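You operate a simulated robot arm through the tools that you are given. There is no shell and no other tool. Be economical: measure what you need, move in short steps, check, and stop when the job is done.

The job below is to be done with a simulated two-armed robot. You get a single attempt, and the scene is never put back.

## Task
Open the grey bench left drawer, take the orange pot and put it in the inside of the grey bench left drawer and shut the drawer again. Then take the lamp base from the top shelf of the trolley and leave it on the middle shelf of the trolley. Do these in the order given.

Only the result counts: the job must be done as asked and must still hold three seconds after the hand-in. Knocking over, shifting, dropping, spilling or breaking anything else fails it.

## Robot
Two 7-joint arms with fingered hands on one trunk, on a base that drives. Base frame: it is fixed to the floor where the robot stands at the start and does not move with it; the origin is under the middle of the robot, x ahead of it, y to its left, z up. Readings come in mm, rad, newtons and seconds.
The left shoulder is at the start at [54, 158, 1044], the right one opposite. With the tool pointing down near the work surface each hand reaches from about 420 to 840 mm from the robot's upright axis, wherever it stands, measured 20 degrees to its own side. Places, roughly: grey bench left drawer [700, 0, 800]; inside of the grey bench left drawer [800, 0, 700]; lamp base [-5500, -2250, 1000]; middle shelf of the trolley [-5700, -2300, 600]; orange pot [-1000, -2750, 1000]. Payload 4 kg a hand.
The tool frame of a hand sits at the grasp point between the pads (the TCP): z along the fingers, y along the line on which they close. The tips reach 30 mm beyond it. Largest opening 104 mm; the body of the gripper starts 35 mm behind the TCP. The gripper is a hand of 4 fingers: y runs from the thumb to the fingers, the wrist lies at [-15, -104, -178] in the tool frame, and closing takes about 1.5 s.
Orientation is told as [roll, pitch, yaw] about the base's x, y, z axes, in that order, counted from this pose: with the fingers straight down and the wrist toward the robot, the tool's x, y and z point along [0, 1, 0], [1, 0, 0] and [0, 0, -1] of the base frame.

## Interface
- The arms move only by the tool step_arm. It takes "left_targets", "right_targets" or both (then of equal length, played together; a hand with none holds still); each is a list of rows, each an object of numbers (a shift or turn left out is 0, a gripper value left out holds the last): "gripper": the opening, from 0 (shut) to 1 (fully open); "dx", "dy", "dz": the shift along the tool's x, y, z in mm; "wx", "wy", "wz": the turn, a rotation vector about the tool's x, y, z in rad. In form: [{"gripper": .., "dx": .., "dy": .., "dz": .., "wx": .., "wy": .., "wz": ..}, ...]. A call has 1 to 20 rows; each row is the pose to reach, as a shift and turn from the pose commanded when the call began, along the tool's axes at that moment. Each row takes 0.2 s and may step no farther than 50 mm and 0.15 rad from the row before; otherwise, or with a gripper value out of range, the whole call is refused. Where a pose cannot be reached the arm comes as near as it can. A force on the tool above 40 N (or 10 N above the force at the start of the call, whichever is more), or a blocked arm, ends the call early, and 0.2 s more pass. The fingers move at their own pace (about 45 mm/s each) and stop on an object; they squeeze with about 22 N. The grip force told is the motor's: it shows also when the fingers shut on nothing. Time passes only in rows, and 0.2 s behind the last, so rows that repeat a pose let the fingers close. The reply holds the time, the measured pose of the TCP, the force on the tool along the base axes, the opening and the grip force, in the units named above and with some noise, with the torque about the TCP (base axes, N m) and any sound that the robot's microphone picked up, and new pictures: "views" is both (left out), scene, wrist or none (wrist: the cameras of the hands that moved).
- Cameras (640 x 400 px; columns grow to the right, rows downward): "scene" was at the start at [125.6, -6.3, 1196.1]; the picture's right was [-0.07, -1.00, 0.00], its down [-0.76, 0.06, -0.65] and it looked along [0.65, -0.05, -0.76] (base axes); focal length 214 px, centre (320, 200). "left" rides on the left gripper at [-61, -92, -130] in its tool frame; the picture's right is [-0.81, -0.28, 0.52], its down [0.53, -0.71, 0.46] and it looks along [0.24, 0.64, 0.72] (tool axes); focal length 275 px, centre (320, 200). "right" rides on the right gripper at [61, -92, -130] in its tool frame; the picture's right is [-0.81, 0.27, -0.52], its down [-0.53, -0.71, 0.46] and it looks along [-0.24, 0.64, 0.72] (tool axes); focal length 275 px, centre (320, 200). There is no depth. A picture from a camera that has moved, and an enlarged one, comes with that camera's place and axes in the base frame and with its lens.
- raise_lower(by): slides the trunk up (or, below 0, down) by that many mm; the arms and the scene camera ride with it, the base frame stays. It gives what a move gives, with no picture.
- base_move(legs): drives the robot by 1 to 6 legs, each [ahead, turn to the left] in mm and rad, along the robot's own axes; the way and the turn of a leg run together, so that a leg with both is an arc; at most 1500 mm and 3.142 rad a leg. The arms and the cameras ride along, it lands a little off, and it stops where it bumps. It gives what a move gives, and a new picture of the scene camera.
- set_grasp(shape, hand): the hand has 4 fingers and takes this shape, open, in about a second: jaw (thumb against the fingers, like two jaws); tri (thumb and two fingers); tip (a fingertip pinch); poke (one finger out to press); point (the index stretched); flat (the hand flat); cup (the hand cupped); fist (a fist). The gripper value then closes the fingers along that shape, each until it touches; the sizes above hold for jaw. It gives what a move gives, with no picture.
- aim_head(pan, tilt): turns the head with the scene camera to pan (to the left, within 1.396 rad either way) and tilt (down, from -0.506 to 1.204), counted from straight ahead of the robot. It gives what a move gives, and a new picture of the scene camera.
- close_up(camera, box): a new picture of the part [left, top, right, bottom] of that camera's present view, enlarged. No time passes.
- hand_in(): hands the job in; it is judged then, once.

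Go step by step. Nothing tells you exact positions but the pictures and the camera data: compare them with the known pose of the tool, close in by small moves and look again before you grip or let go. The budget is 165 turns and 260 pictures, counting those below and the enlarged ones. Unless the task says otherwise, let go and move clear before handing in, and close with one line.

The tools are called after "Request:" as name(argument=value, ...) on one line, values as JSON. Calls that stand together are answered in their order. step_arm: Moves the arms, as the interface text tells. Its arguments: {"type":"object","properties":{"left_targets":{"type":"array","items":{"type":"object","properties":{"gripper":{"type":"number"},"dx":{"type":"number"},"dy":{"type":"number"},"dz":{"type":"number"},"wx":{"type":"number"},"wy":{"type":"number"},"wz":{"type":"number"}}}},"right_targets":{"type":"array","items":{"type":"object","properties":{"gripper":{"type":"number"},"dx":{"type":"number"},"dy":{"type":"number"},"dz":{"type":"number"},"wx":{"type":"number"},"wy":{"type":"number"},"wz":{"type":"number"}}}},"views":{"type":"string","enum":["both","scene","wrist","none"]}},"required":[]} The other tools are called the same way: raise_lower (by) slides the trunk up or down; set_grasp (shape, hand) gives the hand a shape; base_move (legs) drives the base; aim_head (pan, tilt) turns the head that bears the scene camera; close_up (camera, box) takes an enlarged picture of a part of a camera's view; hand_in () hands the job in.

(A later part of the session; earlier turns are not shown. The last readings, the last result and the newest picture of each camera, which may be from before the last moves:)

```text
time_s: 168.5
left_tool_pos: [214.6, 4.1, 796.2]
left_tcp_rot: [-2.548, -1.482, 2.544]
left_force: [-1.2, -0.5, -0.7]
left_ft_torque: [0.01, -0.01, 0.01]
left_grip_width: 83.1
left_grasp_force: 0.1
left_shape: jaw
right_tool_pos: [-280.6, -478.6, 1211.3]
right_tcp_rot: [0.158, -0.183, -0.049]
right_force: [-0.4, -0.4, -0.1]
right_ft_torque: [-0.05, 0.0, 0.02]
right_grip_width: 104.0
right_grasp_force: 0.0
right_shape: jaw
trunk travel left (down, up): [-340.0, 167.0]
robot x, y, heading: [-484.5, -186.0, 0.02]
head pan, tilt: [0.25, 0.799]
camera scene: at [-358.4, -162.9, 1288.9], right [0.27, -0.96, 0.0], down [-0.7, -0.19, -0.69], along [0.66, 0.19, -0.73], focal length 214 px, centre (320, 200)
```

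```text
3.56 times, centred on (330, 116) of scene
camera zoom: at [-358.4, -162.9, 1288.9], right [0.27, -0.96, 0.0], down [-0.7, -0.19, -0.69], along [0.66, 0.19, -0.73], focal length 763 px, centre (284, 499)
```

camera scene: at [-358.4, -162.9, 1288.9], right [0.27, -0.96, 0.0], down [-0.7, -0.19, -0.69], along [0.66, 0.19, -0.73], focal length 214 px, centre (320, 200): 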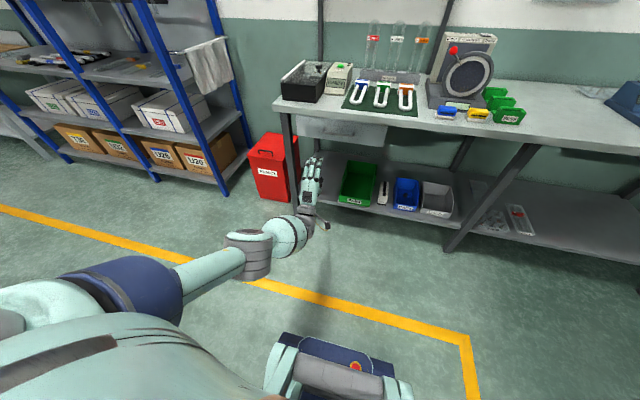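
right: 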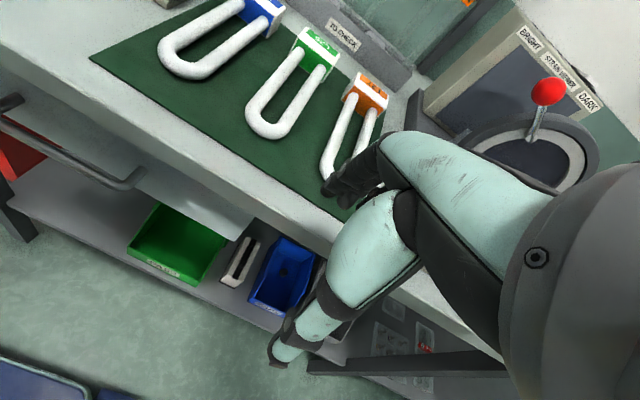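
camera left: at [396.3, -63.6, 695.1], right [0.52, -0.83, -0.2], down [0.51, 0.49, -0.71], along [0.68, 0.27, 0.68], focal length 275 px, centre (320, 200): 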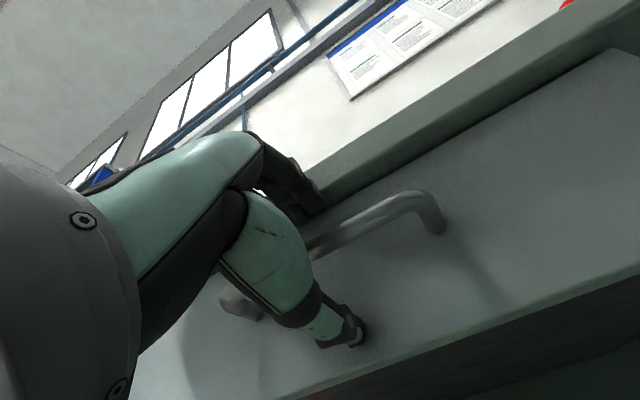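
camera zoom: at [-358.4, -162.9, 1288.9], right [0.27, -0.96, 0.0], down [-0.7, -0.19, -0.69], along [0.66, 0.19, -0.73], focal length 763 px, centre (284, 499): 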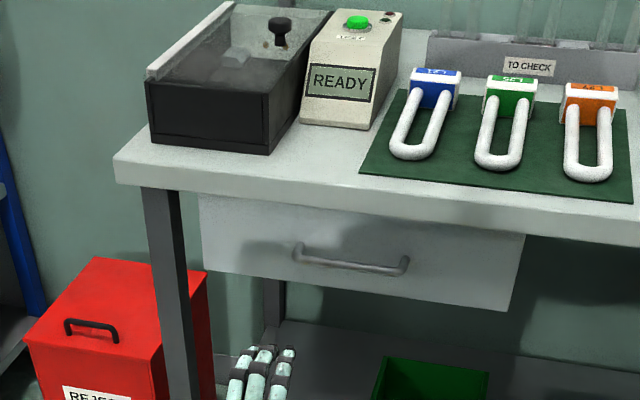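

The drawer is shut with the pot inside. Next the lamp base: I fold the left arm back to the down pose, then turn toward the trolley and look along the way.

Request:
step_arm(left_targets=[{"dz": -40, "dx": 10, "gripper": 1}, {"dz": -80, "dx": 20}, {"dz": -110, "dx": 40, "dy": 15}, {"dz": -110, "dx": 60, "dy": 30, "wx": 0.14}, {"dz": -110, "dx": 80, "dy": 45, "wx": 0.28}, {"dz": -110, "dx": 100, "dy": 60, "wx": 0.42}, {"dz": -110, "dx": 120, "dy": 75, "wx": 0.56}, {"dz": -110, "dx": 140, "dy": 90, "wx": 0.7}, {"dz": -110, "dx": 150, "dy": 105, "wx": 0.84}, {"dz": -110, "dx": 150, "dy": 120, "wx": 0.98}, {"dz": -110, "dx": 150, "dy": 135, "wx": 1.12}, {"dz": -110, "dx": 150, "dy": 150, "wx": 1.26}, {"dz": -110, "dx": 150, "dy": 150, "wx": 1.4}, {"dz": -110, "dx": 150, "dy": 150, "wx": 1.48}, {"dz": -110, "dx": 150, "dy": 150, "wx": 1.48}], views="none")

Request:
base_move(legs=[[-250, 0], [0, -2.77]])

Request:
aim_head(pan=0, tilt=0.25)

```text
time_s: 171.7
left_tool_pos: [82.8, 159.5, 936.6]
left_tcp_rot: [-0.052, -0.175, 0.001]
left_force: [-0.4, -0.3, -0.2]
left_ft_torque: [-0.04, -0.02, 0.03]
left_grip_width: 103.9
left_grasp_force: 0.1
left_shape: jaw
right_tool_pos: [-294.8, -479.4, 1215.1]
right_tcp_rot: [0.16, -0.194, -0.052]
right_force: [-0.2, -0.3, -0.7]
right_ft_torque: [0.0, 0.02, -0.03]
right_grip_width: 104.0
right_grasp_force: 0.0
right_shape: jaw
trunk travel left (down, up): [-340.0, 167.0]
robot x, y, heading: [-485.0, -183.3, 0.018]
head pan, tilt: [0.25, 0.799]
```

```text
time_s: 177.7
left_tool_pos: [-313.4, -684.8, 950.1]
left_tcp_rot: [-0.046, -0.2, -1.424]
left_force: [-0.7, -0.6, -0.1]
left_ft_torque: [0.0, -0.02, 0.0]
left_grip_width: 103.8
left_grasp_force: 0.0
left_shape: jaw
right_tool_pos: [-1006.2, -398.3, 1223.2]
right_tcp_rot: [0.163, -0.202, -1.475]
right_force: [-1.1, -0.3, 0.1]
right_ft_torque: [0.04, -0.04, -0.01]
right_grip_width: 103.7
right_grasp_force: 0.1
right_shape: jaw
trunk travel left (down, up): [-340.0, 167.0]
robot x, y, heading: [-731.8, -192.8, -1.404]
head pan, tilt: [0.25, 0.799]
stopped in leg 2: the robot was blocked; the commanded pose is now the measured one
camera scene: at [-686.1, -314.0, 1288.8], right [-0.91, -0.4, 0.0], down [-0.29, 0.67, -0.69], along [0.28, -0.63, -0.73], focal length 214 px, centre (320, 200)
```

scene: 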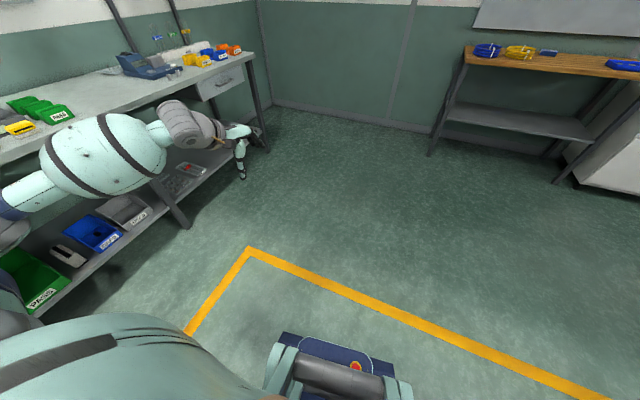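

```text
time_s: 178.7
left_tool_pos: [-313.2, -684.4, 949.8]
left_tcp_rot: [-0.047, -0.2, -1.422]
left_force: [-0.3, -0.7, -0.1]
left_ft_torque: [0.01, -0.02, 0.01]
left_grip_width: 104.1
left_grasp_force: 0.0
left_shape: jaw
right_tool_pos: [-1004.9, -397.8, 1223.1]
right_tcp_rot: [0.161, -0.201, -1.476]
right_force: [-0.6, 0.3, 0.0]
right_ft_torque: [0.02, 0.01, -0.03]
right_grip_width: 104.1
right_grasp_force: 0.0
right_shape: jaw
trunk travel left (down, up): [-340.0, 167.0]
robot x, y, heading: [-724.2, -190.4, -1.403]
head pan, tilt: [0.0, 0.25]
camera scene: at [-701.8, -332.6, 1337.6], right [-0.99, -0.17, 0.0], down [-0.04, 0.26, -0.97], along [0.16, -0.95, -0.26], focal length 214 px, centre (320, 200)
```

scene: 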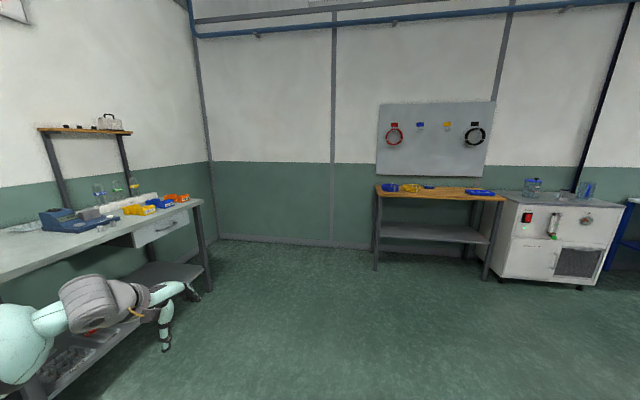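

The turn was blocked, likely the right arm near the console on my right. I look to the right before moving on.

Request:
aim_head(pan=-1.39, tilt=0.5)

```text
time_s: 180.2
left_tool_pos: [-313.5, -684.3, 949.7]
left_tcp_rot: [-0.047, -0.2, -1.424]
left_force: [-0.2, -0.6, -0.1]
left_ft_torque: [0.01, -0.03, -0.02]
left_grip_width: 103.9
left_grasp_force: 0.1
left_shape: jaw
right_tool_pos: [-1005.2, -397.2, 1222.9]
right_tcp_rot: [0.159, -0.203, -1.475]
right_force: [-0.6, -0.2, -0.8]
right_ft_torque: [0.0, 0.0, -0.01]
right_grip_width: 104.0
right_grasp_force: 0.0
right_shape: jaw
trunk travel left (down, up): [-340.0, 167.0]
robot x, y, heading: [-726.3, -192.1, -1.407]
head pan, tilt: [-1.389, 0.499]
camera scene: at [-802.9, -270.5, 1315.7], right [-0.34, 0.94, 0.01], down [0.45, 0.17, -0.88], along [-0.83, -0.29, -0.48], focal length 214 px, centre (320, 200)
```

scene: 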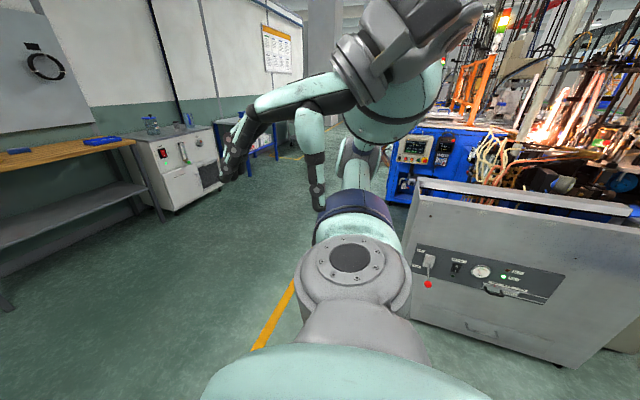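

The cabinet stands close on my right. I drive forward (−y) 1000 mm into the open aisle, then turn to face along it.

Request:
base_move(legs=[[1050, 0], [0, -1.7]])

Request:
aim_head(pan=0.0, tilt=0.25)

```text
time_s: 187.8
left_tool_pos: [-411.0, -1813.6, 963.3]
left_tcp_rot: [-0.044, -0.224, -1.904]
left_force: [-0.2, 0.3, 1.6]
left_ft_torque: [-0.03, 0.01, -0.02]
left_grip_width: 104.2
left_grasp_force: 0.1
left_shape: jaw
right_tool_pos: [-890.6, -1235.1, 1226.5]
right_tcp_rot: [0.163, -0.228, -1.956]
right_force: [-0.9, -3.4, 7.7]
right_ft_torque: [0.27, -0.12, 0.02]
right_grip_width: 100.0
right_grasp_force: 0.0
right_shape: jaw
trunk travel left (down, up): [-340.0, 167.0]
robot x, y, heading: [-554.0, -1209.9, -1.886]
head pan, tilt: [-1.389, 0.499]
stopped in leg 2: the robot was blocked; the commanded pose is now the measured one
camera scene: at [-659.7, -1242.5, 1315.6], right [0.13, 0.99, 0.01], down [0.48, -0.05, -0.88], along [-0.87, 0.12, -0.48], focal length 214 px, centre (320, 200)
```

scene: 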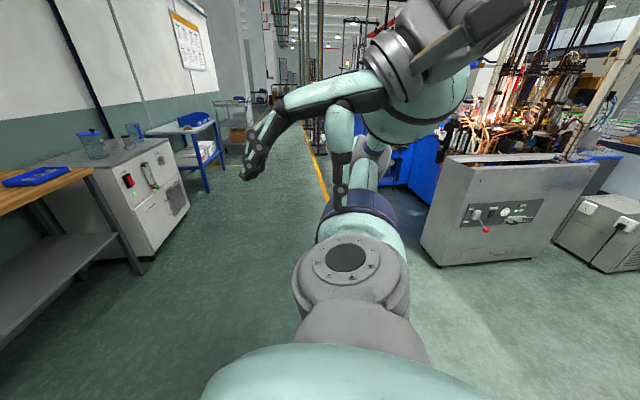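

```text
time_s: 189.3
left_tool_pos: [-408.5, -1814.0, 962.1]
left_tcp_rot: [-0.045, -0.221, -1.903]
left_force: [0.8, 0.3, -0.6]
left_ft_torque: [-0.04, 0.0, -0.02]
left_grip_width: 103.9
left_grasp_force: 0.2
left_shape: jaw
right_tool_pos: [-888.7, -1236.0, 1225.6]
right_tcp_rot: [0.161, -0.225, -1.954]
right_force: [-1.7, -4.5, 16.9]
right_ft_torque: [0.71, -0.26, 0.0]
right_grip_width: 99.9
right_grasp_force: 0.1
right_shape: jaw
trunk travel left (down, up): [-340.0, 167.0]
robot x, y, heading: [-557.6, -1210.5, -1.884]
head pan, tilt: [0.0, 0.25]
camera scene: at [-597.3, -1344.0, 1337.8], right [-0.95, 0.31, 0.0], down [0.08, 0.25, -0.97], along [-0.3, -0.92, -0.26], focal length 214 px, centre (320, 200)
```

scene: 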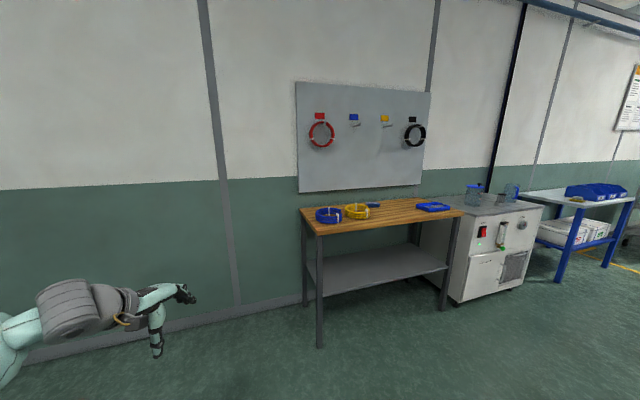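

The right hand has crept back into the robot's own body, which blocked the turns. I bring it forward and down to its normal place.

Request:
step_arm(right_targets=[{"dy": 30, "dz": 10, "gripper": 1}, {"dy": 70, "dz": 30, "wx": 0.05, "wy": -0.04}, {"dy": 110, "dz": 55, "wx": 0.1, "wy": -0.08}, {"dy": 150, "dz": 80, "wx": 0.15, "wy": -0.12}, {"dy": 190, "dz": 105, "wx": 0.2, "wy": -0.16}, {"dy": 230, "dz": 130, "wx": 0.22, "wy": -0.16}, {"dy": 260, "dz": 150, "wx": 0.22, "wy": -0.16}, {"dy": 290, "dz": 170, "wx": 0.22, "wy": -0.16}], left_targets=[{"dy": 0}, {"wx": 0.05}, {"wx": 0.1}, {"wx": 0.15, "dy": -15}, {"wx": 0.2, "dy": -30}, {"wx": 0.22, "dy": -40}, {"wx": 0.22, "dy": -40}, {"wx": 0.22, "dy": -40}], views="none")

Request:
base_move(legs=[[0, -1.15]])

```text
time_s: 191.1
left_tool_pos: [-396.3, -1779.8, 952.7]
left_tcp_rot: [-0.044, 0.0, -1.914]
left_force: [-0.6, 0.0, -0.1]
left_ft_torque: [0.01, -0.04, 0.0]
left_grip_width: 103.9
left_grasp_force: 0.0
left_shape: jaw
right_tool_pos: [-981.0, -1546.1, 1125.6]
right_tcp_rot: [-0.003, -0.002, -1.933]
right_force: [-0.1, 0.0, -0.4]
right_ft_torque: [0.03, -0.03, -0.01]
right_grip_width: 103.7
right_grasp_force: 0.1
right_shape: jaw
right hand out of reach, approached as far as the arm can: row 2, 3
trunk travel left (down, up): [-340.0, 167.0]
robot x, y, heading: [-554.6, -1211.4, -1.886]
head pan, tilt: [0.0, 0.25]
```

```text
time_s: 194.9
left_tool_pos: [-1007.3, -1589.9, 952.8]
left_tcp_rot: [-0.046, -0.001, -3.057]
left_force: [-0.5, -0.5, -0.5]
left_ft_torque: [0.02, -0.01, 0.0]
left_grip_width: 103.8
left_grasp_force: 0.1
left_shape: jaw
right_tool_pos: [-1038.4, -961.2, 1126.2]
right_tcp_rot: [0.0, -0.005, -3.077]
right_force: [0.0, -0.2, 0.0]
right_ft_torque: [0.01, -0.02, 0.0]
right_grip_width: 104.2
right_grasp_force: 0.2
right_shape: jaw
trunk travel left (down, up): [-340.0, 167.0]
robot x, y, heading: [-555.6, -1216.5, -3.023]
head pan, tilt: [0.0, 0.25]
camera scene: at [-694.1, -1232.7, 1337.8], right [-0.12, 0.99, 0.0], down [0.26, 0.03, -0.97], along [-0.96, -0.11, -0.26], focal length 214 px, centre (320, 200)
```

scene: 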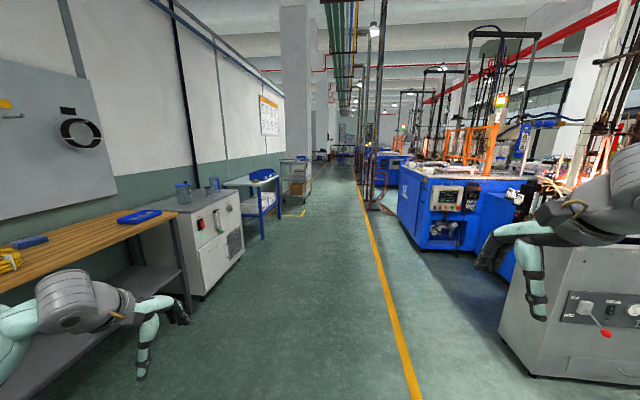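

The turn works now; the aisle ahead is clear and the trolley stands at its left side near x≈−5500. I straighten along −x and drive about 4 m.

Request:
base_move(legs=[[0, -0.12], [1400, 0], [1400, 0], [1200, 0]])

Request:
aim_head(pan=0.5, tilt=0.35)

```text
time_s: 216.0
left_tool_pos: [-5079.5, -1504.5, 959.2]
left_tcp_rot: [-0.045, -0.015, 3.105]
left_force: [-0.9, -0.3, 0.1]
left_ft_torque: [-0.01, 0.0, -0.01]
left_grip_width: 104.0
left_grasp_force: 0.1
left_shape: jaw
right_tool_pos: [-5031.0, -876.2, 1131.0]
right_tcp_rot: [-0.001, -0.018, 3.083]
right_force: [1.0, 0.0, 0.8]
right_ft_torque: [-0.01, -0.02, 0.02]
right_grip_width: 104.1
right_grasp_force: 0.1
right_shape: jaw
trunk travel left (down, up): [-340.0, 167.0]
robot x, y, heading: [-4596.6, -1188.3, 3.134]
head pan, tilt: [0.0, 0.25]
camera scene: at [-4736.1, -1187.5, 1337.8], right [0.01, 1.0, 0.0], down [0.26, 0.0, -0.97], along [-0.97, 0.01, -0.26], focal length 214 px, centre (320, 200)
```

scene: 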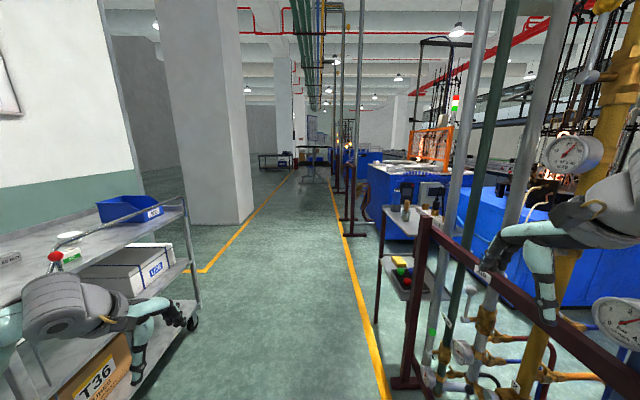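

```text
time_s: 216.9
left_tool_pos: [-5067.5, -1503.8, 965.3]
left_tcp_rot: [-0.042, -0.026, 3.103]
left_force: [-0.4, -0.1, 0.0]
left_ft_torque: [0.02, -0.01, 0.02]
left_grip_width: 104.1
left_grasp_force: 0.1
left_shape: jaw
right_tool_pos: [-5016.9, -876.8, 1136.0]
right_tcp_rot: [-0.001, -0.03, 3.085]
right_force: [0.2, -0.9, 0.8]
right_ft_torque: [0.03, -0.02, 0.0]
right_grip_width: 103.9
right_grasp_force: 0.0
right_shape: jaw
trunk travel left (down, up): [-340.0, 167.0]
robot x, y, heading: [-4594.7, -1189.3, 3.138]
head pan, tilt: [0.499, 0.351]
camera scene: at [-4723.7, -1232.1, 1328.6], right [-0.47, 0.88, -0.01], down [0.31, 0.16, -0.94], along [-0.82, -0.44, -0.35], focal length 214 px, centre (320, 200)
```

scene: 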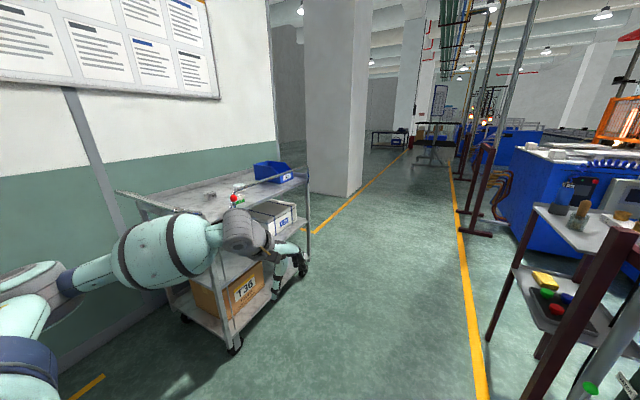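

The trolley is ahead-left with a box, a white box and small things on top. I zoom in on it.

Request:
close_up(camera="scene", box=[100, 150, 320, 290])

```text
2.86 times, centred on (210, 220) of scene
camera zoom: at [-4723.7, -1232.1, 1328.6], right [-0.47, 0.88, -0.01], down [0.31, 0.16, -0.94], along [-0.82, -0.44, -0.35], focal length 613 px, centre (634, 143)
```

zoom: 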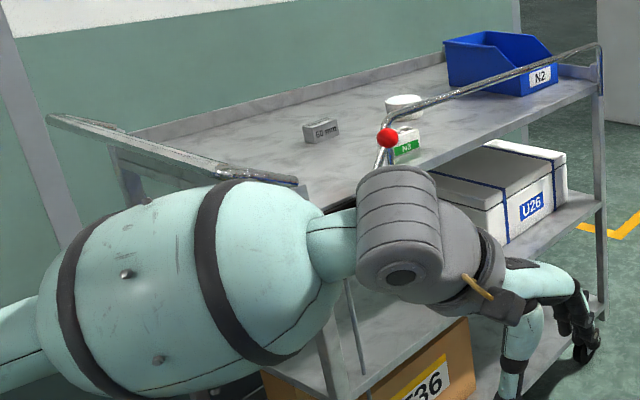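

I'll come around to face the trolley's long side from about (−5420, −1290).

Request:
base_move(legs=[[0, 0.13], [830, 0], [0, 1.44]])

Request:
aim_head(pan=0.0, tilt=0.5)

Request:
close_up(camera="scene", box=[200, 80, 440, 230])

```text
time_s: 219.7
left_tool_pos: [-5243.9, -1587.8, 972.9]
left_tcp_rot: [-0.037, -0.042, -3.05]
left_force: [0.1, 0.1, 0.3]
left_ft_torque: [-0.01, -0.04, -0.03]
left_grip_width: 104.1
left_grasp_force: 0.1
left_shape: jaw
right_tool_pos: [-5271.9, -959.2, 1140.6]
right_tcp_rot: [0.019, -0.048, -3.066]
right_force: [0.0, 0.0, 0.6]
right_ft_torque: [-0.02, -0.05, 0.03]
right_grip_width: 104.0
right_grasp_force: 0.0
right_shape: jaw
trunk travel left (down, up): [-340.0, 167.0]
robot x, y, heading: [-4835.1, -1216.9, -3.018]
head pan, tilt: [0.499, 0.351]
stopped in leg 2: the robot was blocked; the commanded pose is now the measured one
camera scene: at [-4910.8, -1269.1, 1332.0], right [-0.58, 0.81, 0.01], down [0.26, 0.19, -0.95], along [-0.77, -0.55, -0.32], focal length 214 px, centre (320, 200)
```

scene: 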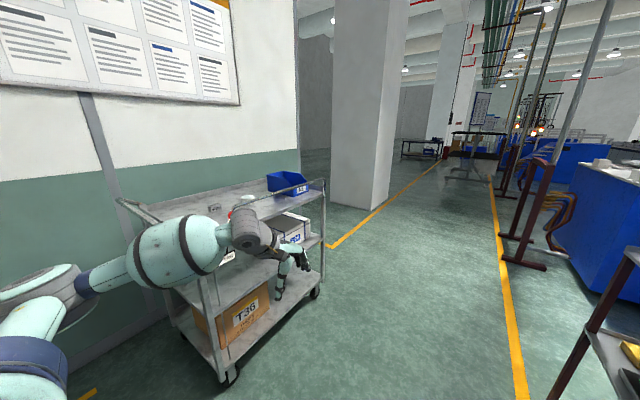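

```text
time_s: 220.6
left_tool_pos: [-5244.2, -1587.6, 974.0]
left_tcp_rot: [-0.035, -0.041, -3.051]
left_force: [0.0, 0.2, -0.2]
left_ft_torque: [0.01, 0.0, -0.02]
left_grip_width: 103.9
left_grasp_force: 0.1
left_shape: jaw
right_tool_pos: [-5272.3, -957.4, 1141.4]
right_tcp_rot: [0.016, -0.047, -3.066]
right_force: [0.7, -0.3, -0.4]
right_ft_torque: [-0.01, -0.03, -0.03]
right_grip_width: 104.1
right_grasp_force: 0.0
right_shape: jaw
trunk travel left (down, up): [-340.0, 167.0]
robot x, y, heading: [-4832.0, -1217.4, -3.018]
head pan, tilt: [0.0, 0.499]
camera scene: at [-4923.7, -1224.3, 1318.9], right [-0.12, 0.99, 0.0], down [0.46, 0.05, -0.89], along [-0.88, -0.11, -0.46], focal length 214 px, centre (320, 200)
```

scene: 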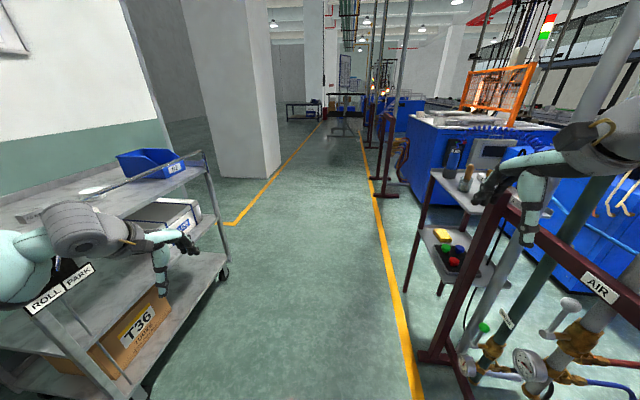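

```text
2.67 times, centred on (320, 155) of scene
camera zoom: at [-4923.7, -1224.3, 1318.9], right [-0.12, 0.99, 0.0], down [0.46, 0.05, -0.89], along [-0.88, -0.11, -0.46], focal length 572 px, centre (320, 320)
```

zoom: 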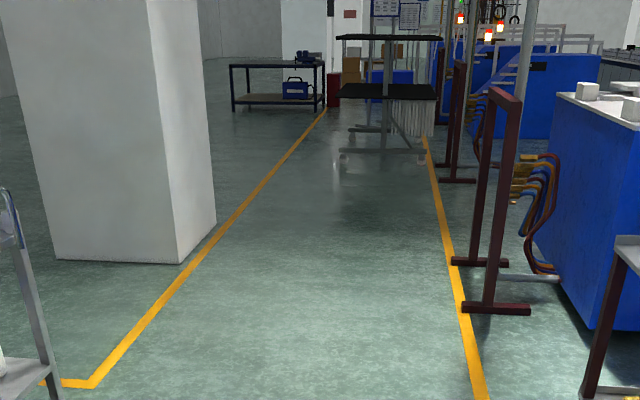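

Something blocked the drive. I look to the left-down side to see where the left arm is relative to the trolley.

Request:
aim_head(pan=0.9, tilt=0.7)

Request:
aim_head(pan=-0.9, tilt=0.7)

```text
time_s: 221.8
left_tool_pos: [-5243.5, -1588.1, 973.4]
left_tcp_rot: [-0.035, -0.041, -3.048]
left_force: [0.8, 1.1, -0.2]
left_ft_torque: [-0.03, 0.0, 0.02]
left_grip_width: 103.9
left_grasp_force: 0.0
left_shape: jaw
right_tool_pos: [-5271.7, -956.8, 1140.4]
right_tcp_rot: [0.013, -0.048, -3.067]
right_force: [0.3, 0.1, -0.3]
right_ft_torque: [-0.01, -0.02, 0.02]
right_grip_width: 104.0
right_grasp_force: 0.0
right_shape: jaw
trunk travel left (down, up): [-340.0, 167.0]
robot x, y, heading: [-4829.3, -1214.9, -3.018]
head pan, tilt: [0.901, 0.7]
camera scene: at [-4877.4, -1285.3, 1300.8], right [-0.85, 0.52, 0.01], down [0.32, 0.54, -0.78], along [-0.41, -0.66, -0.63], focal length 214 px, centre (320, 200)
```

scene: 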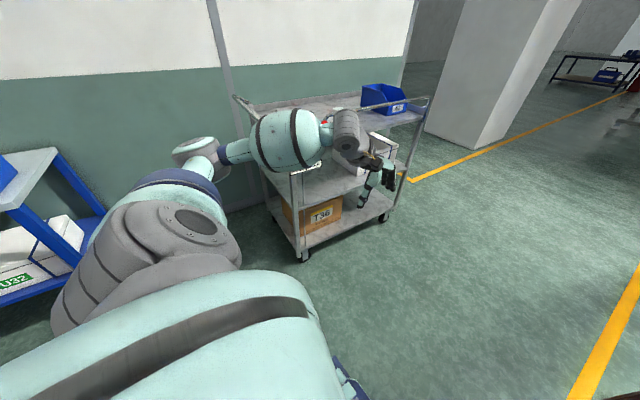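

```text
time_s: 223.6
left_tool_pos: [-5243.3, -1587.7, 974.5]
left_tcp_rot: [-0.035, -0.041, -3.05]
left_force: [0.6, 0.8, -0.6]
left_ft_torque: [0.0, -0.01, -0.04]
left_grip_width: 103.9
left_grasp_force: 0.2
left_shape: jaw
right_tool_pos: [-5272.9, -958.0, 1141.1]
right_tcp_rot: [0.014, -0.047, -3.063]
right_force: [0.6, -0.6, 0.4]
right_ft_torque: [0.01, 0.03, 0.01]
right_grip_width: 104.1
right_grasp_force: 0.0
right_shape: jaw
trunk travel left (down, up): [-340.0, 167.0]
robot x, y, heading: [-4834.4, -1217.9, -3.022]
head pan, tilt: [-0.901, 0.7]
camera scene: at [-4893.8, -1153.7, 1300.0], right [0.7, 0.71, -0.02], down [0.44, -0.46, -0.77], along [-0.56, 0.53, -0.64], focal length 214 px, centre (320, 200)
```

scene: 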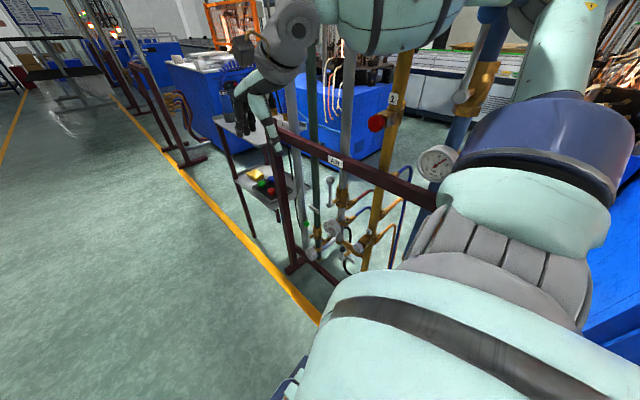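

The right arm is against the pipe rack, so I reverse out the way I came. Then I'll go round to the trolley's near end, where the floor is open, and face it along −x.

Request:
base_move(legs=[[-330, 0], [0, 1.45], [950, 0], [0, -1.57]])

Request:
aim_head(pan=0.0, tilt=0.45)

```text
time_s: 231.2
left_tool_pos: [-4176.5, -1679.6, 981.2]
left_tcp_rot: [-0.035, -0.055, -1.578]
left_force: [-0.2, -0.3, 0.5]
left_ft_torque: [-0.02, -0.03, 0.03]
left_grip_width: 104.0
left_grasp_force: 0.0
left_shape: jaw
right_tool_pos: [-4801.7, -1644.6, 1147.5]
right_tcp_rot: [0.011, -0.064, -1.589]
right_force: [0.0, -0.5, -0.9]
right_ft_torque: [0.0, 0.01, -0.02]
right_grip_width: 103.8
right_grasp_force: 0.0
right_shape: jaw
trunk travel left (down, up): [-340.0, 167.0]
robot x, y, heading: [-4515.4, -1248.5, -1.505]
head pan, tilt: [-0.901, 0.7]
stopped in leg 3: the robot was blocked; the commanded pose is now the measured one
camera scene: at [-4572.1, -1341.3, 1298.4], right [-0.68, 0.74, 0.0], down [0.47, 0.44, -0.76], along [-0.56, -0.51, -0.65], focal length 214 px, centre (320, 200)
```

scene: 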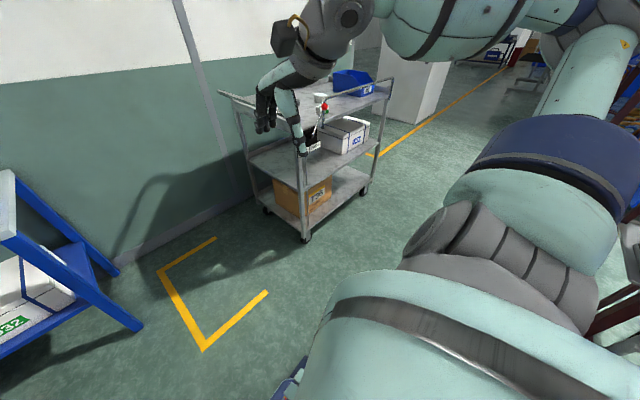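

```text
time_s: 232.4
left_tool_pos: [-4176.6, -1681.7, 978.7]
left_tcp_rot: [-0.038, -0.052, -1.579]
left_force: [-0.5, -0.5, -0.1]
left_ft_torque: [0.02, 0.01, 0.02]
left_grip_width: 104.0
left_grasp_force: 0.0
left_shape: jaw
right_tool_pos: [-4798.9, -1648.9, 1146.3]
right_tcp_rot: [0.008, -0.059, -1.588]
right_force: [0.3, -0.4, -0.1]
right_ft_torque: [-0.03, 0.02, -0.02]
right_grip_width: 103.9
right_grasp_force: 0.1
right_shape: jaw
trunk travel left (down, up): [-340.0, 167.0]
robot x, y, heading: [-4512.4, -1247.9, -1.503]
head pan, tilt: [0.0, 0.45]
camera scene: at [-4501.9, -1387.6, 1319.2], right [-1.0, -0.07, 0.0], down [-0.03, 0.45, -0.89], along [0.06, -0.89, -0.45], focal length 214 px, centre (320, 200)
```

scene: 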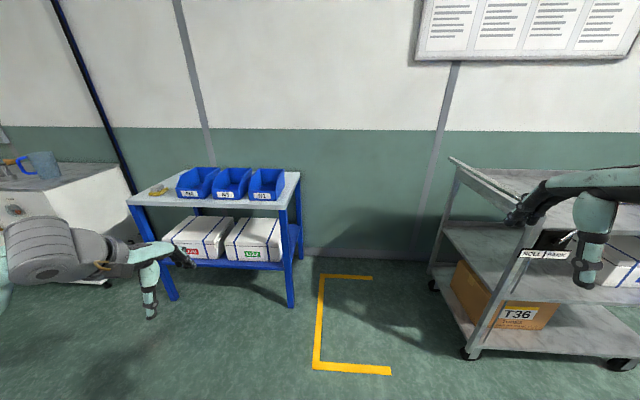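

Nothing visible stands ahead here. I try moving forward again in a shorter leg.

Request:
base_move(legs=[[300, 0]])

Request:
aim_head(pan=0.0, tilt=1.2)

```text
time_s: 234.5
left_tool_pos: [-4156.6, -1983.8, 978.2]
left_tcp_rot: [-0.037, -0.049, -1.582]
left_force: [-0.2, 0.3, 0.1]
left_ft_torque: [0.01, -0.01, 0.01]
left_grip_width: 103.8
left_grasp_force: 0.0
left_shape: jaw
right_tool_pos: [-4781.0, -1949.0, 1145.9]
right_tcp_rot: [0.009, -0.058, -1.591]
right_force: [-0.4, -0.1, -0.5]
right_ft_torque: [0.06, 0.03, 0.0]
right_grip_width: 103.9
right_grasp_force: 0.1
right_shape: jaw
trunk travel left (down, up): [-340.0, 167.0]
robot x, y, heading: [-4490.3, -1549.2, -1.504]
head pan, tilt: [0.0, 0.45]
camera scene: at [-4481.6, -1687.9, 1319.0], right [-1.0, -0.07, 0.0], down [-0.03, 0.45, -0.89], along [0.06, -0.89, -0.45], focal length 214 px, centre (320, 200)
```

scene: 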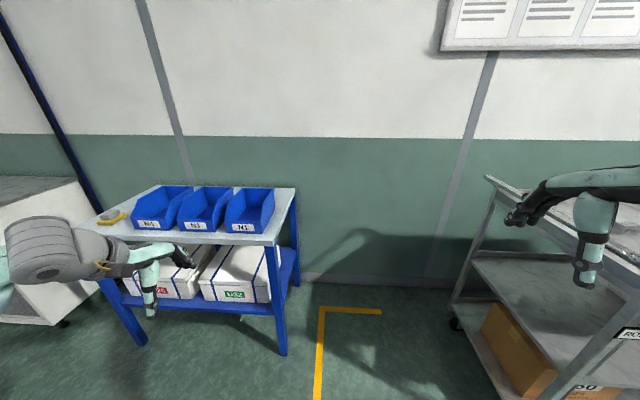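

```text
time_s: 235.6
left_tool_pos: [-4159.5, -1971.0, 982.2]
left_tcp_rot: [-0.035, -0.061, -1.583]
left_force: [0.7, -0.4, -0.1]
left_ft_torque: [0.04, -0.06, 0.01]
left_grip_width: 104.1
left_grasp_force: 0.1
left_shape: jaw
right_tool_pos: [-4779.4, -1935.1, 1149.6]
right_tcp_rot: [0.009, -0.07, -1.593]
right_force: [0.9, -0.6, 1.3]
right_ft_torque: [0.02, 0.0, 0.0]
right_grip_width: 104.0
right_grasp_force: 0.0
right_shape: jaw
trunk travel left (down, up): [-340.0, 167.0]
robot x, y, heading: [-4491.2, -1545.0, -1.506]
head pan, tilt: [0.0, 1.201]
camera scene: at [-4484.0, -1650.6, 1261.5], right [-1.0, -0.07, 0.0], down [-0.06, 0.93, -0.35], along [0.02, -0.35, -0.94], focal length 214 px, centre (320, 200)
```

scene: 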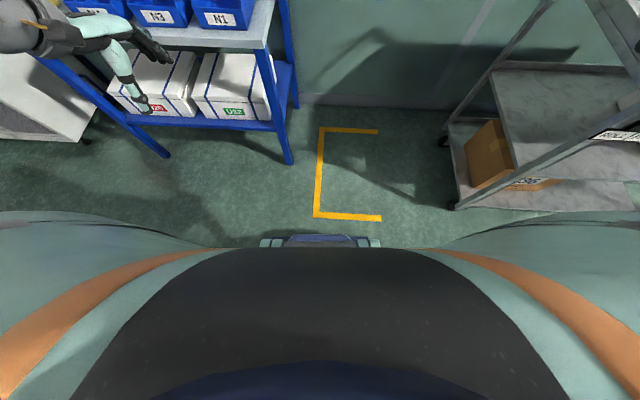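

I've room here. I turn right to face the trolley and look at its top shelf.

Request:
base_move(legs=[[0, -1.15]])

Request:
aim_head(pan=0.0, tilt=0.45)

Request:
close_up(camera="scene", box=[240, 90, 440, 215])

```text
time_s: 239.5
left_tool_pos: [-4760.4, -2017.8, 984.4]
left_tcp_rot: [-0.035, -0.062, -2.765]
left_force: [0.3, 0.2, -0.6]
left_ft_torque: [0.0, 0.04, 0.0]
left_grip_width: 103.9
left_grasp_force: 0.0
left_shape: jaw
right_tool_pos: [-4962.4, -1428.1, 1151.4]
right_tcp_rot: [0.008, -0.072, -2.774]
right_force: [0.0, 0.3, -0.4]
right_ft_torque: [-0.03, -0.01, -0.02]
right_grip_width: 104.0
right_grasp_force: 0.1
right_shape: jaw
trunk travel left (down, up): [-340.0, 167.0]
robot x, y, heading: [-4490.5, -1554.6, -2.683]
head pan, tilt: [0.0, 1.201]
camera scene: at [-4582.7, -1598.1, 1261.5], right [-0.44, 0.9, 0.0], down [0.84, 0.41, -0.35], along [-0.31, -0.15, -0.94], focal length 214 px, centre (320, 200)
```

scene: 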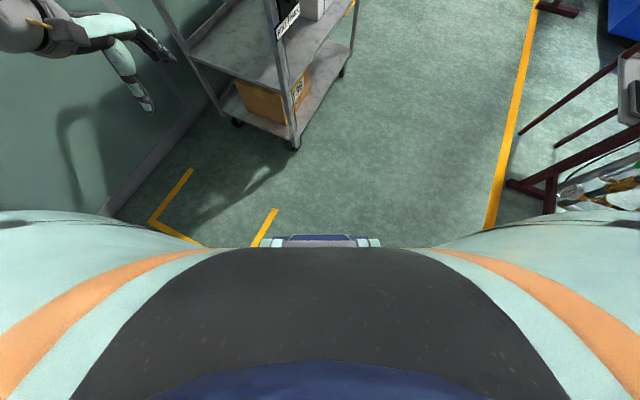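

```text
time_s: 240.6
left_tool_pos: [-4751.8, -2011.8, 989.1]
left_tcp_rot: [-0.035, -0.071, -2.766]
left_force: [1.1, -0.6, 0.8]
left_ft_torque: [0.0, 0.02, -0.04]
left_grip_width: 104.0
left_grasp_force: 0.0
left_shape: jaw
right_tool_pos: [-4951.6, -1424.4, 1155.1]
right_tcp_rot: [0.009, -0.083, -2.774]
right_force: [0.4, -1.2, -0.6]
right_ft_torque: [0.03, -0.01, -0.01]
right_grip_width: 104.1
right_grasp_force: 0.1
right_shape: jaw
trunk travel left (down, up): [-340.0, 167.0]
robot x, y, heading: [-4495.1, -1556.9, -2.684]
head pan, tilt: [0.0, 0.45]
camera scene: at [-4616.3, -1614.8, 1319.0], right [-0.44, 0.9, 0.0], down [0.4, 0.2, -0.89], along [-0.8, -0.39, -0.45], focal length 214 px, centre (320, 200)
```

scene: 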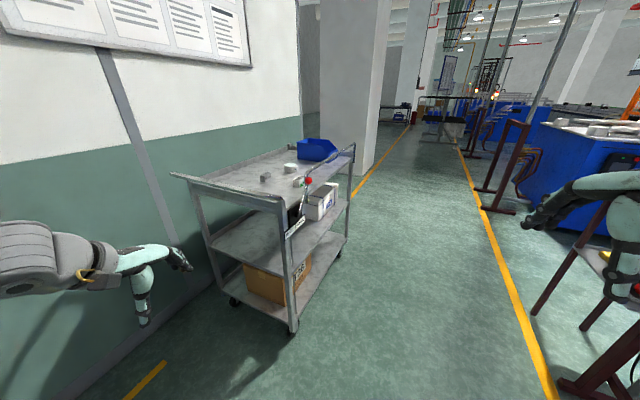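

```text
3.20 times, centred on (340, 152) of scene
camera zoom: at [-4616.3, -1614.8, 1319.0], right [-0.44, 0.9, 0.0], down [0.4, 0.2, -0.89], along [-0.8, -0.39, -0.45], focal length 686 px, centre (256, 352)
```

zoom: 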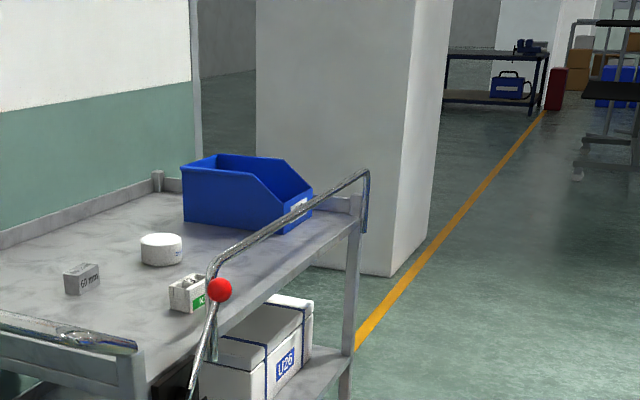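

I see small things on the top shelf; the white block with a green label, like the bases of the U-lamps on the bench, should be the lamp base at about (−5500, −2170). A brake lever with a red ball stands just in front of it, so I'll reach from the trolley's near end, facing −x.

Request:
raise_lower(by=80)

Request:
base_move(legs=[[0, 0.43], [500, 0], [0, -0.87]])

Request:
aim_head(pan=0.2, tilt=0.65)

Request:
close_up(camera="scene", box=[220, 80, 420, 205])

```text
time_s: 241.8
left_tool_pos: [-4751.1, -2012.6, 1070.4]
left_tcp_rot: [-0.033, -0.075, -2.765]
left_force: [0.7, 0.2, -1.0]
left_ft_torque: [-0.05, 0.0, -0.01]
left_grip_width: 103.9
left_grasp_force: 0.1
left_shape: jaw
right_tool_pos: [-4951.5, -1424.3, 1235.2]
right_tcp_rot: [0.011, -0.08, -2.773]
right_force: [0.5, 0.0, 0.1]
right_ft_torque: [-0.01, -0.03, -0.02]
right_grip_width: 103.8
right_grasp_force: 0.0
right_shape: jaw
trunk travel left (down, up): [-420.0, 87.0]
robot x, y, heading: [-4491.0, -1550.8, -2.684]
head pan, tilt: [0.0, 0.45]
```

```text
time_s: 248.9
left_tool_pos: [-5241.5, -2242.0, 1070.0]
left_tcp_rot: [-0.033, -0.074, 3.073]
left_force: [0.9, -0.2, -0.6]
left_ft_torque: [0.0, 0.04, 0.0]
left_grip_width: 104.1
left_grasp_force: 0.0
left_shape: jaw
right_tool_pos: [-5168.2, -1625.4, 1235.6]
right_tcp_rot: [0.009, -0.086, 3.064]
right_force: [0.3, -0.6, -0.5]
right_ft_torque: [-0.03, 0.01, 0.0]
right_grip_width: 104.2
right_grasp_force: 0.0
right_shape: jaw
trunk travel left (down, up): [-420.0, 87.0]
robot x, y, heading: [-4809.4, -1943.6, -3.131]
head pan, tilt: [0.0, 0.45]
camera scene: at [-4949.3, -1945.4, 1399.8], right [-0.01, 1.0, 0.0], down [0.45, 0.01, -0.89], along [-0.89, -0.01, -0.45], focal length 214 px, centre (320, 200)
```

scene: 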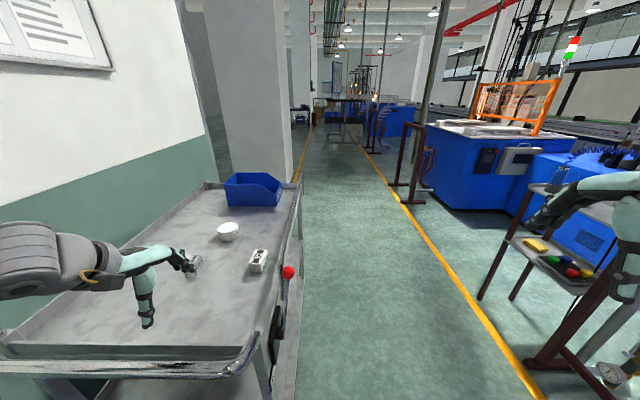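

```text
time_s: 249.6
left_tool_pos: [-5229.8, -2239.0, 1074.5]
left_tcp_rot: [-0.032, -0.084, 3.072]
left_force: [0.4, -0.1, -0.2]
left_ft_torque: [-0.01, 0.0, 0.03]
left_grip_width: 103.9
left_grasp_force: 0.0
left_shape: jaw
right_tool_pos: [-5156.1, -1625.7, 1239.8]
right_tcp_rot: [0.009, -0.094, 3.067]
right_force: [0.1, -0.2, -0.8]
right_ft_torque: [0.0, 0.0, 0.01]
right_grip_width: 104.0
right_grasp_force: 0.1
right_shape: jaw
trunk travel left (down, up): [-420.0, 87.0]
robot x, y, heading: [-4812.0, -1943.8, -3.129]
head pan, tilt: [0.201, 0.649]
camera scene: at [-4942.4, -1962.0, 1382.1], right [-0.21, 0.98, 0.0], down [0.6, 0.13, -0.79], along [-0.77, -0.17, -0.61], focal length 214 px, centre (320, 200)
```

scene: 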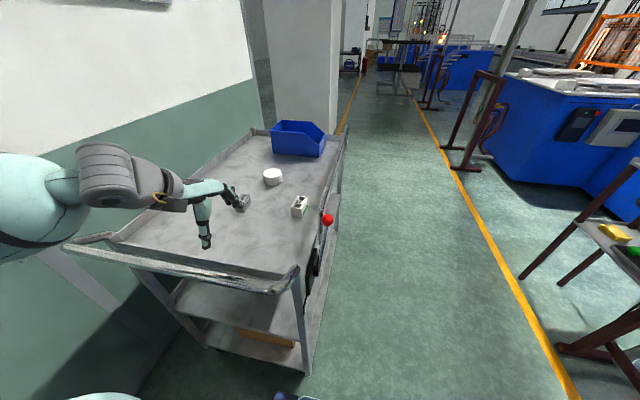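

```text
3.20 times, centred on (320, 142) of scene
camera zoom: at [-4942.4, -1962.0, 1382.1], right [-0.21, 0.98, 0.0], down [0.6, 0.13, -0.79], along [-0.77, -0.17, -0.61], focal length 686 px, centre (320, 384)
```

zoom: 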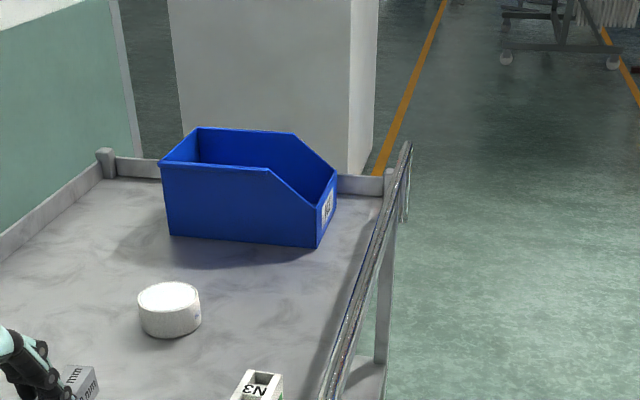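

Request:
close_up(camera="scene", box=[220, 160, 360, 250])

Request:
close_up(camera="scene", box=[60, 220, 340, 395])

```text
4.44 times, centred on (290, 205) of scene
camera zoom: at [-4942.4, -1962.0, 1382.1], right [-0.21, 0.98, 0.0], down [0.6, 0.13, -0.79], along [-0.77, -0.17, -0.61], focal length 953 px, centre (453, 178)
```

zoom: 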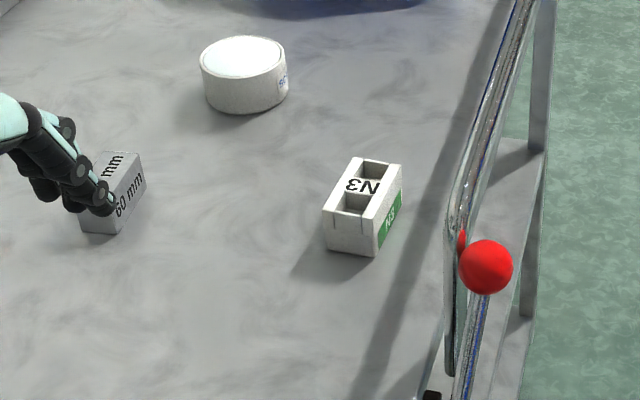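

```text
2.29 times, centred on (200, 308) of scene
camera zoom: at [-4942.4, -1962.0, 1382.1], right [-0.21, 0.98, 0.0], down [0.6, 0.13, -0.79], along [-0.77, -0.17, -0.61], focal length 490 px, centre (594, -46)
```

zoom: 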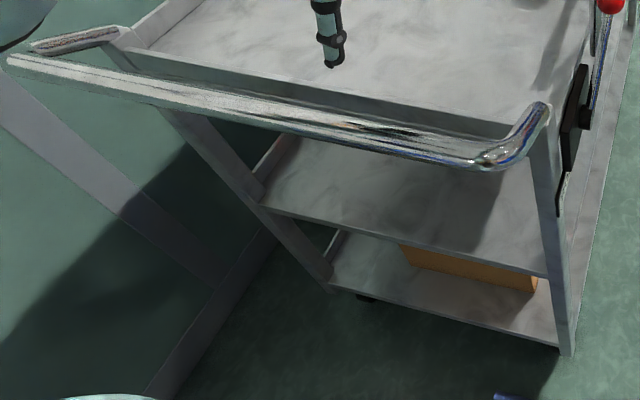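

Request:
close_up(camera="scene", box=[255, 160, 325, 225])

```text
6.15 times, centred on (290, 192) of scene
camera zoom: at [-4942.4, -1962.0, 1382.1], right [-0.21, 0.98, 0.0], down [0.6, 0.13, -0.79], along [-0.77, -0.17, -0.61], focal length 1320 px, centre (505, 246)
```

zoom: 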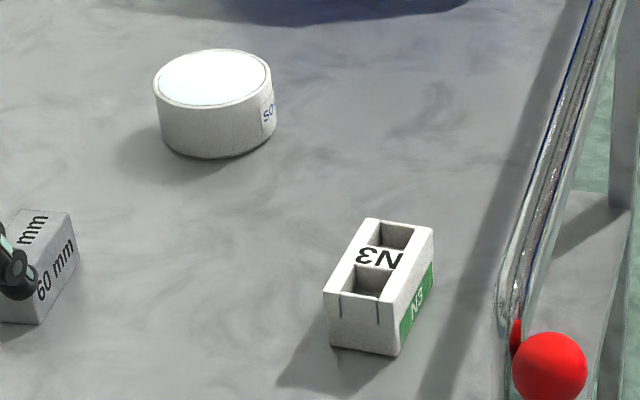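

The round one is solder; "N3" with two sockets is the lamp base, at about (−5463, −2154), its long side along x. I turn the left hand so the jaws close across it (along y), staying high.

Request:
step_arm(left_targets=[{"wx": 0.08}, {"wz": 0.14, "wx": 0.08}, {"wz": 0.28, "wx": 0.08}, {"wz": 0.42, "wx": 0.08}, {"wz": 0.56, "wx": 0.07}, {"wz": 0.7, "wx": 0.07}, {"wz": 0.84, "wx": 0.06}, {"wz": 0.98, "wx": 0.06}, {"wz": 1.12, "wx": 0.05}, {"wz": 1.26, "wx": 0.05}, {"wz": 1.4, "wx": 0.05}, {"wz": 1.54, "wx": 0.05}, {"wz": 1.6, "wx": 0.05, "gripper": 0.75}], views="none")

Request:
step_arm(left_targets=[{"wy": 0.14}, {"wy": 0.28}, {"wy": 0.42}, {"wy": 0.56}, {"wy": 0.7}, {"wy": 0.84}, {"wy": 0.98}, {"wy": 1.1}, {"wy": 1.13}, {"wy": 1.13}])

```text
time_s: 252.4
left_tool_pos: [-5230.2, -2239.9, 1075.5]
left_tcp_rot: [0.055, 0.002, 1.469]
left_force: [0.2, -0.1, -0.5]
left_ft_torque: [-0.03, 0.02, 0.02]
left_grip_width: 78.4
left_grasp_force: 0.1
left_shape: jaw
right_tool_pos: [-5155.4, -1627.4, 1240.2]
right_tcp_rot: [0.01, -0.094, 3.067]
right_force: [0.2, 0.5, 0.0]
right_ft_torque: [-0.02, 0.01, 0.0]
right_grip_width: 103.8
right_grasp_force: 0.1
right_shape: jaw
trunk travel left (down, up): [-420.0, 87.0]
robot x, y, heading: [-4813.5, -1946.2, -3.127]
head pan, tilt: [0.201, 0.649]
```

```text
time_s: 254.6
left_tool_pos: [-5229.3, -2240.4, 1075.0]
left_tcp_rot: [1.185, 0.001, 1.474]
left_force: [-0.2, 0.1, -0.2]
left_ft_torque: [0.03, 0.03, -0.02]
left_grip_width: 78.2
left_grasp_force: 0.1
left_shape: jaw
right_tool_pos: [-5156.1, -1626.7, 1239.6]
right_tcp_rot: [0.008, -0.092, 3.067]
right_force: [0.5, -0.3, -0.1]
right_ft_torque: [0.01, 0.0, 0.06]
right_grip_width: 104.0
right_grasp_force: 0.0
right_shape: jaw
trunk travel left (down, up): [-420.0, 87.0]
robot x, y, heading: [-4812.4, -1942.2, -3.129]
head pan, tilt: [0.201, 0.649]
camera scene: at [-4941.9, -1962.6, 1382.1], right [-0.21, 0.98, 0.0], down [0.6, 0.13, -0.79], along [-0.77, -0.17, -0.61], focal length 214 px, centre (320, 200)
camera left: at [-5095.7, -2346.9, 1066.9], right [-0.2, -0.26, -0.94], down [-0.69, -0.65, 0.32], along [-0.7, 0.72, -0.05], focal length 275 px, centre (320, 200)
```

scene: 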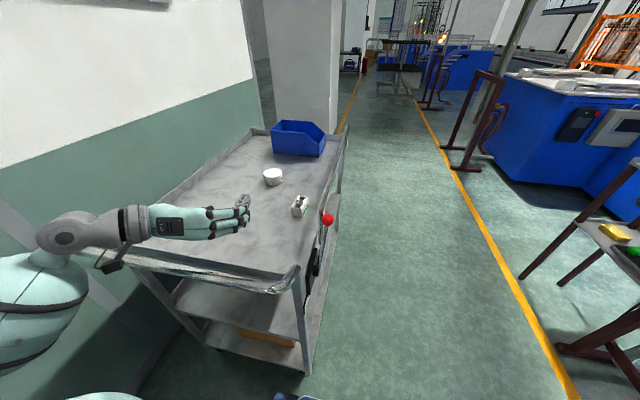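
left: 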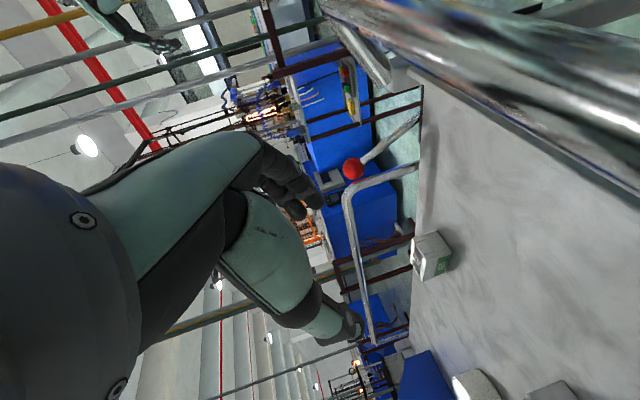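

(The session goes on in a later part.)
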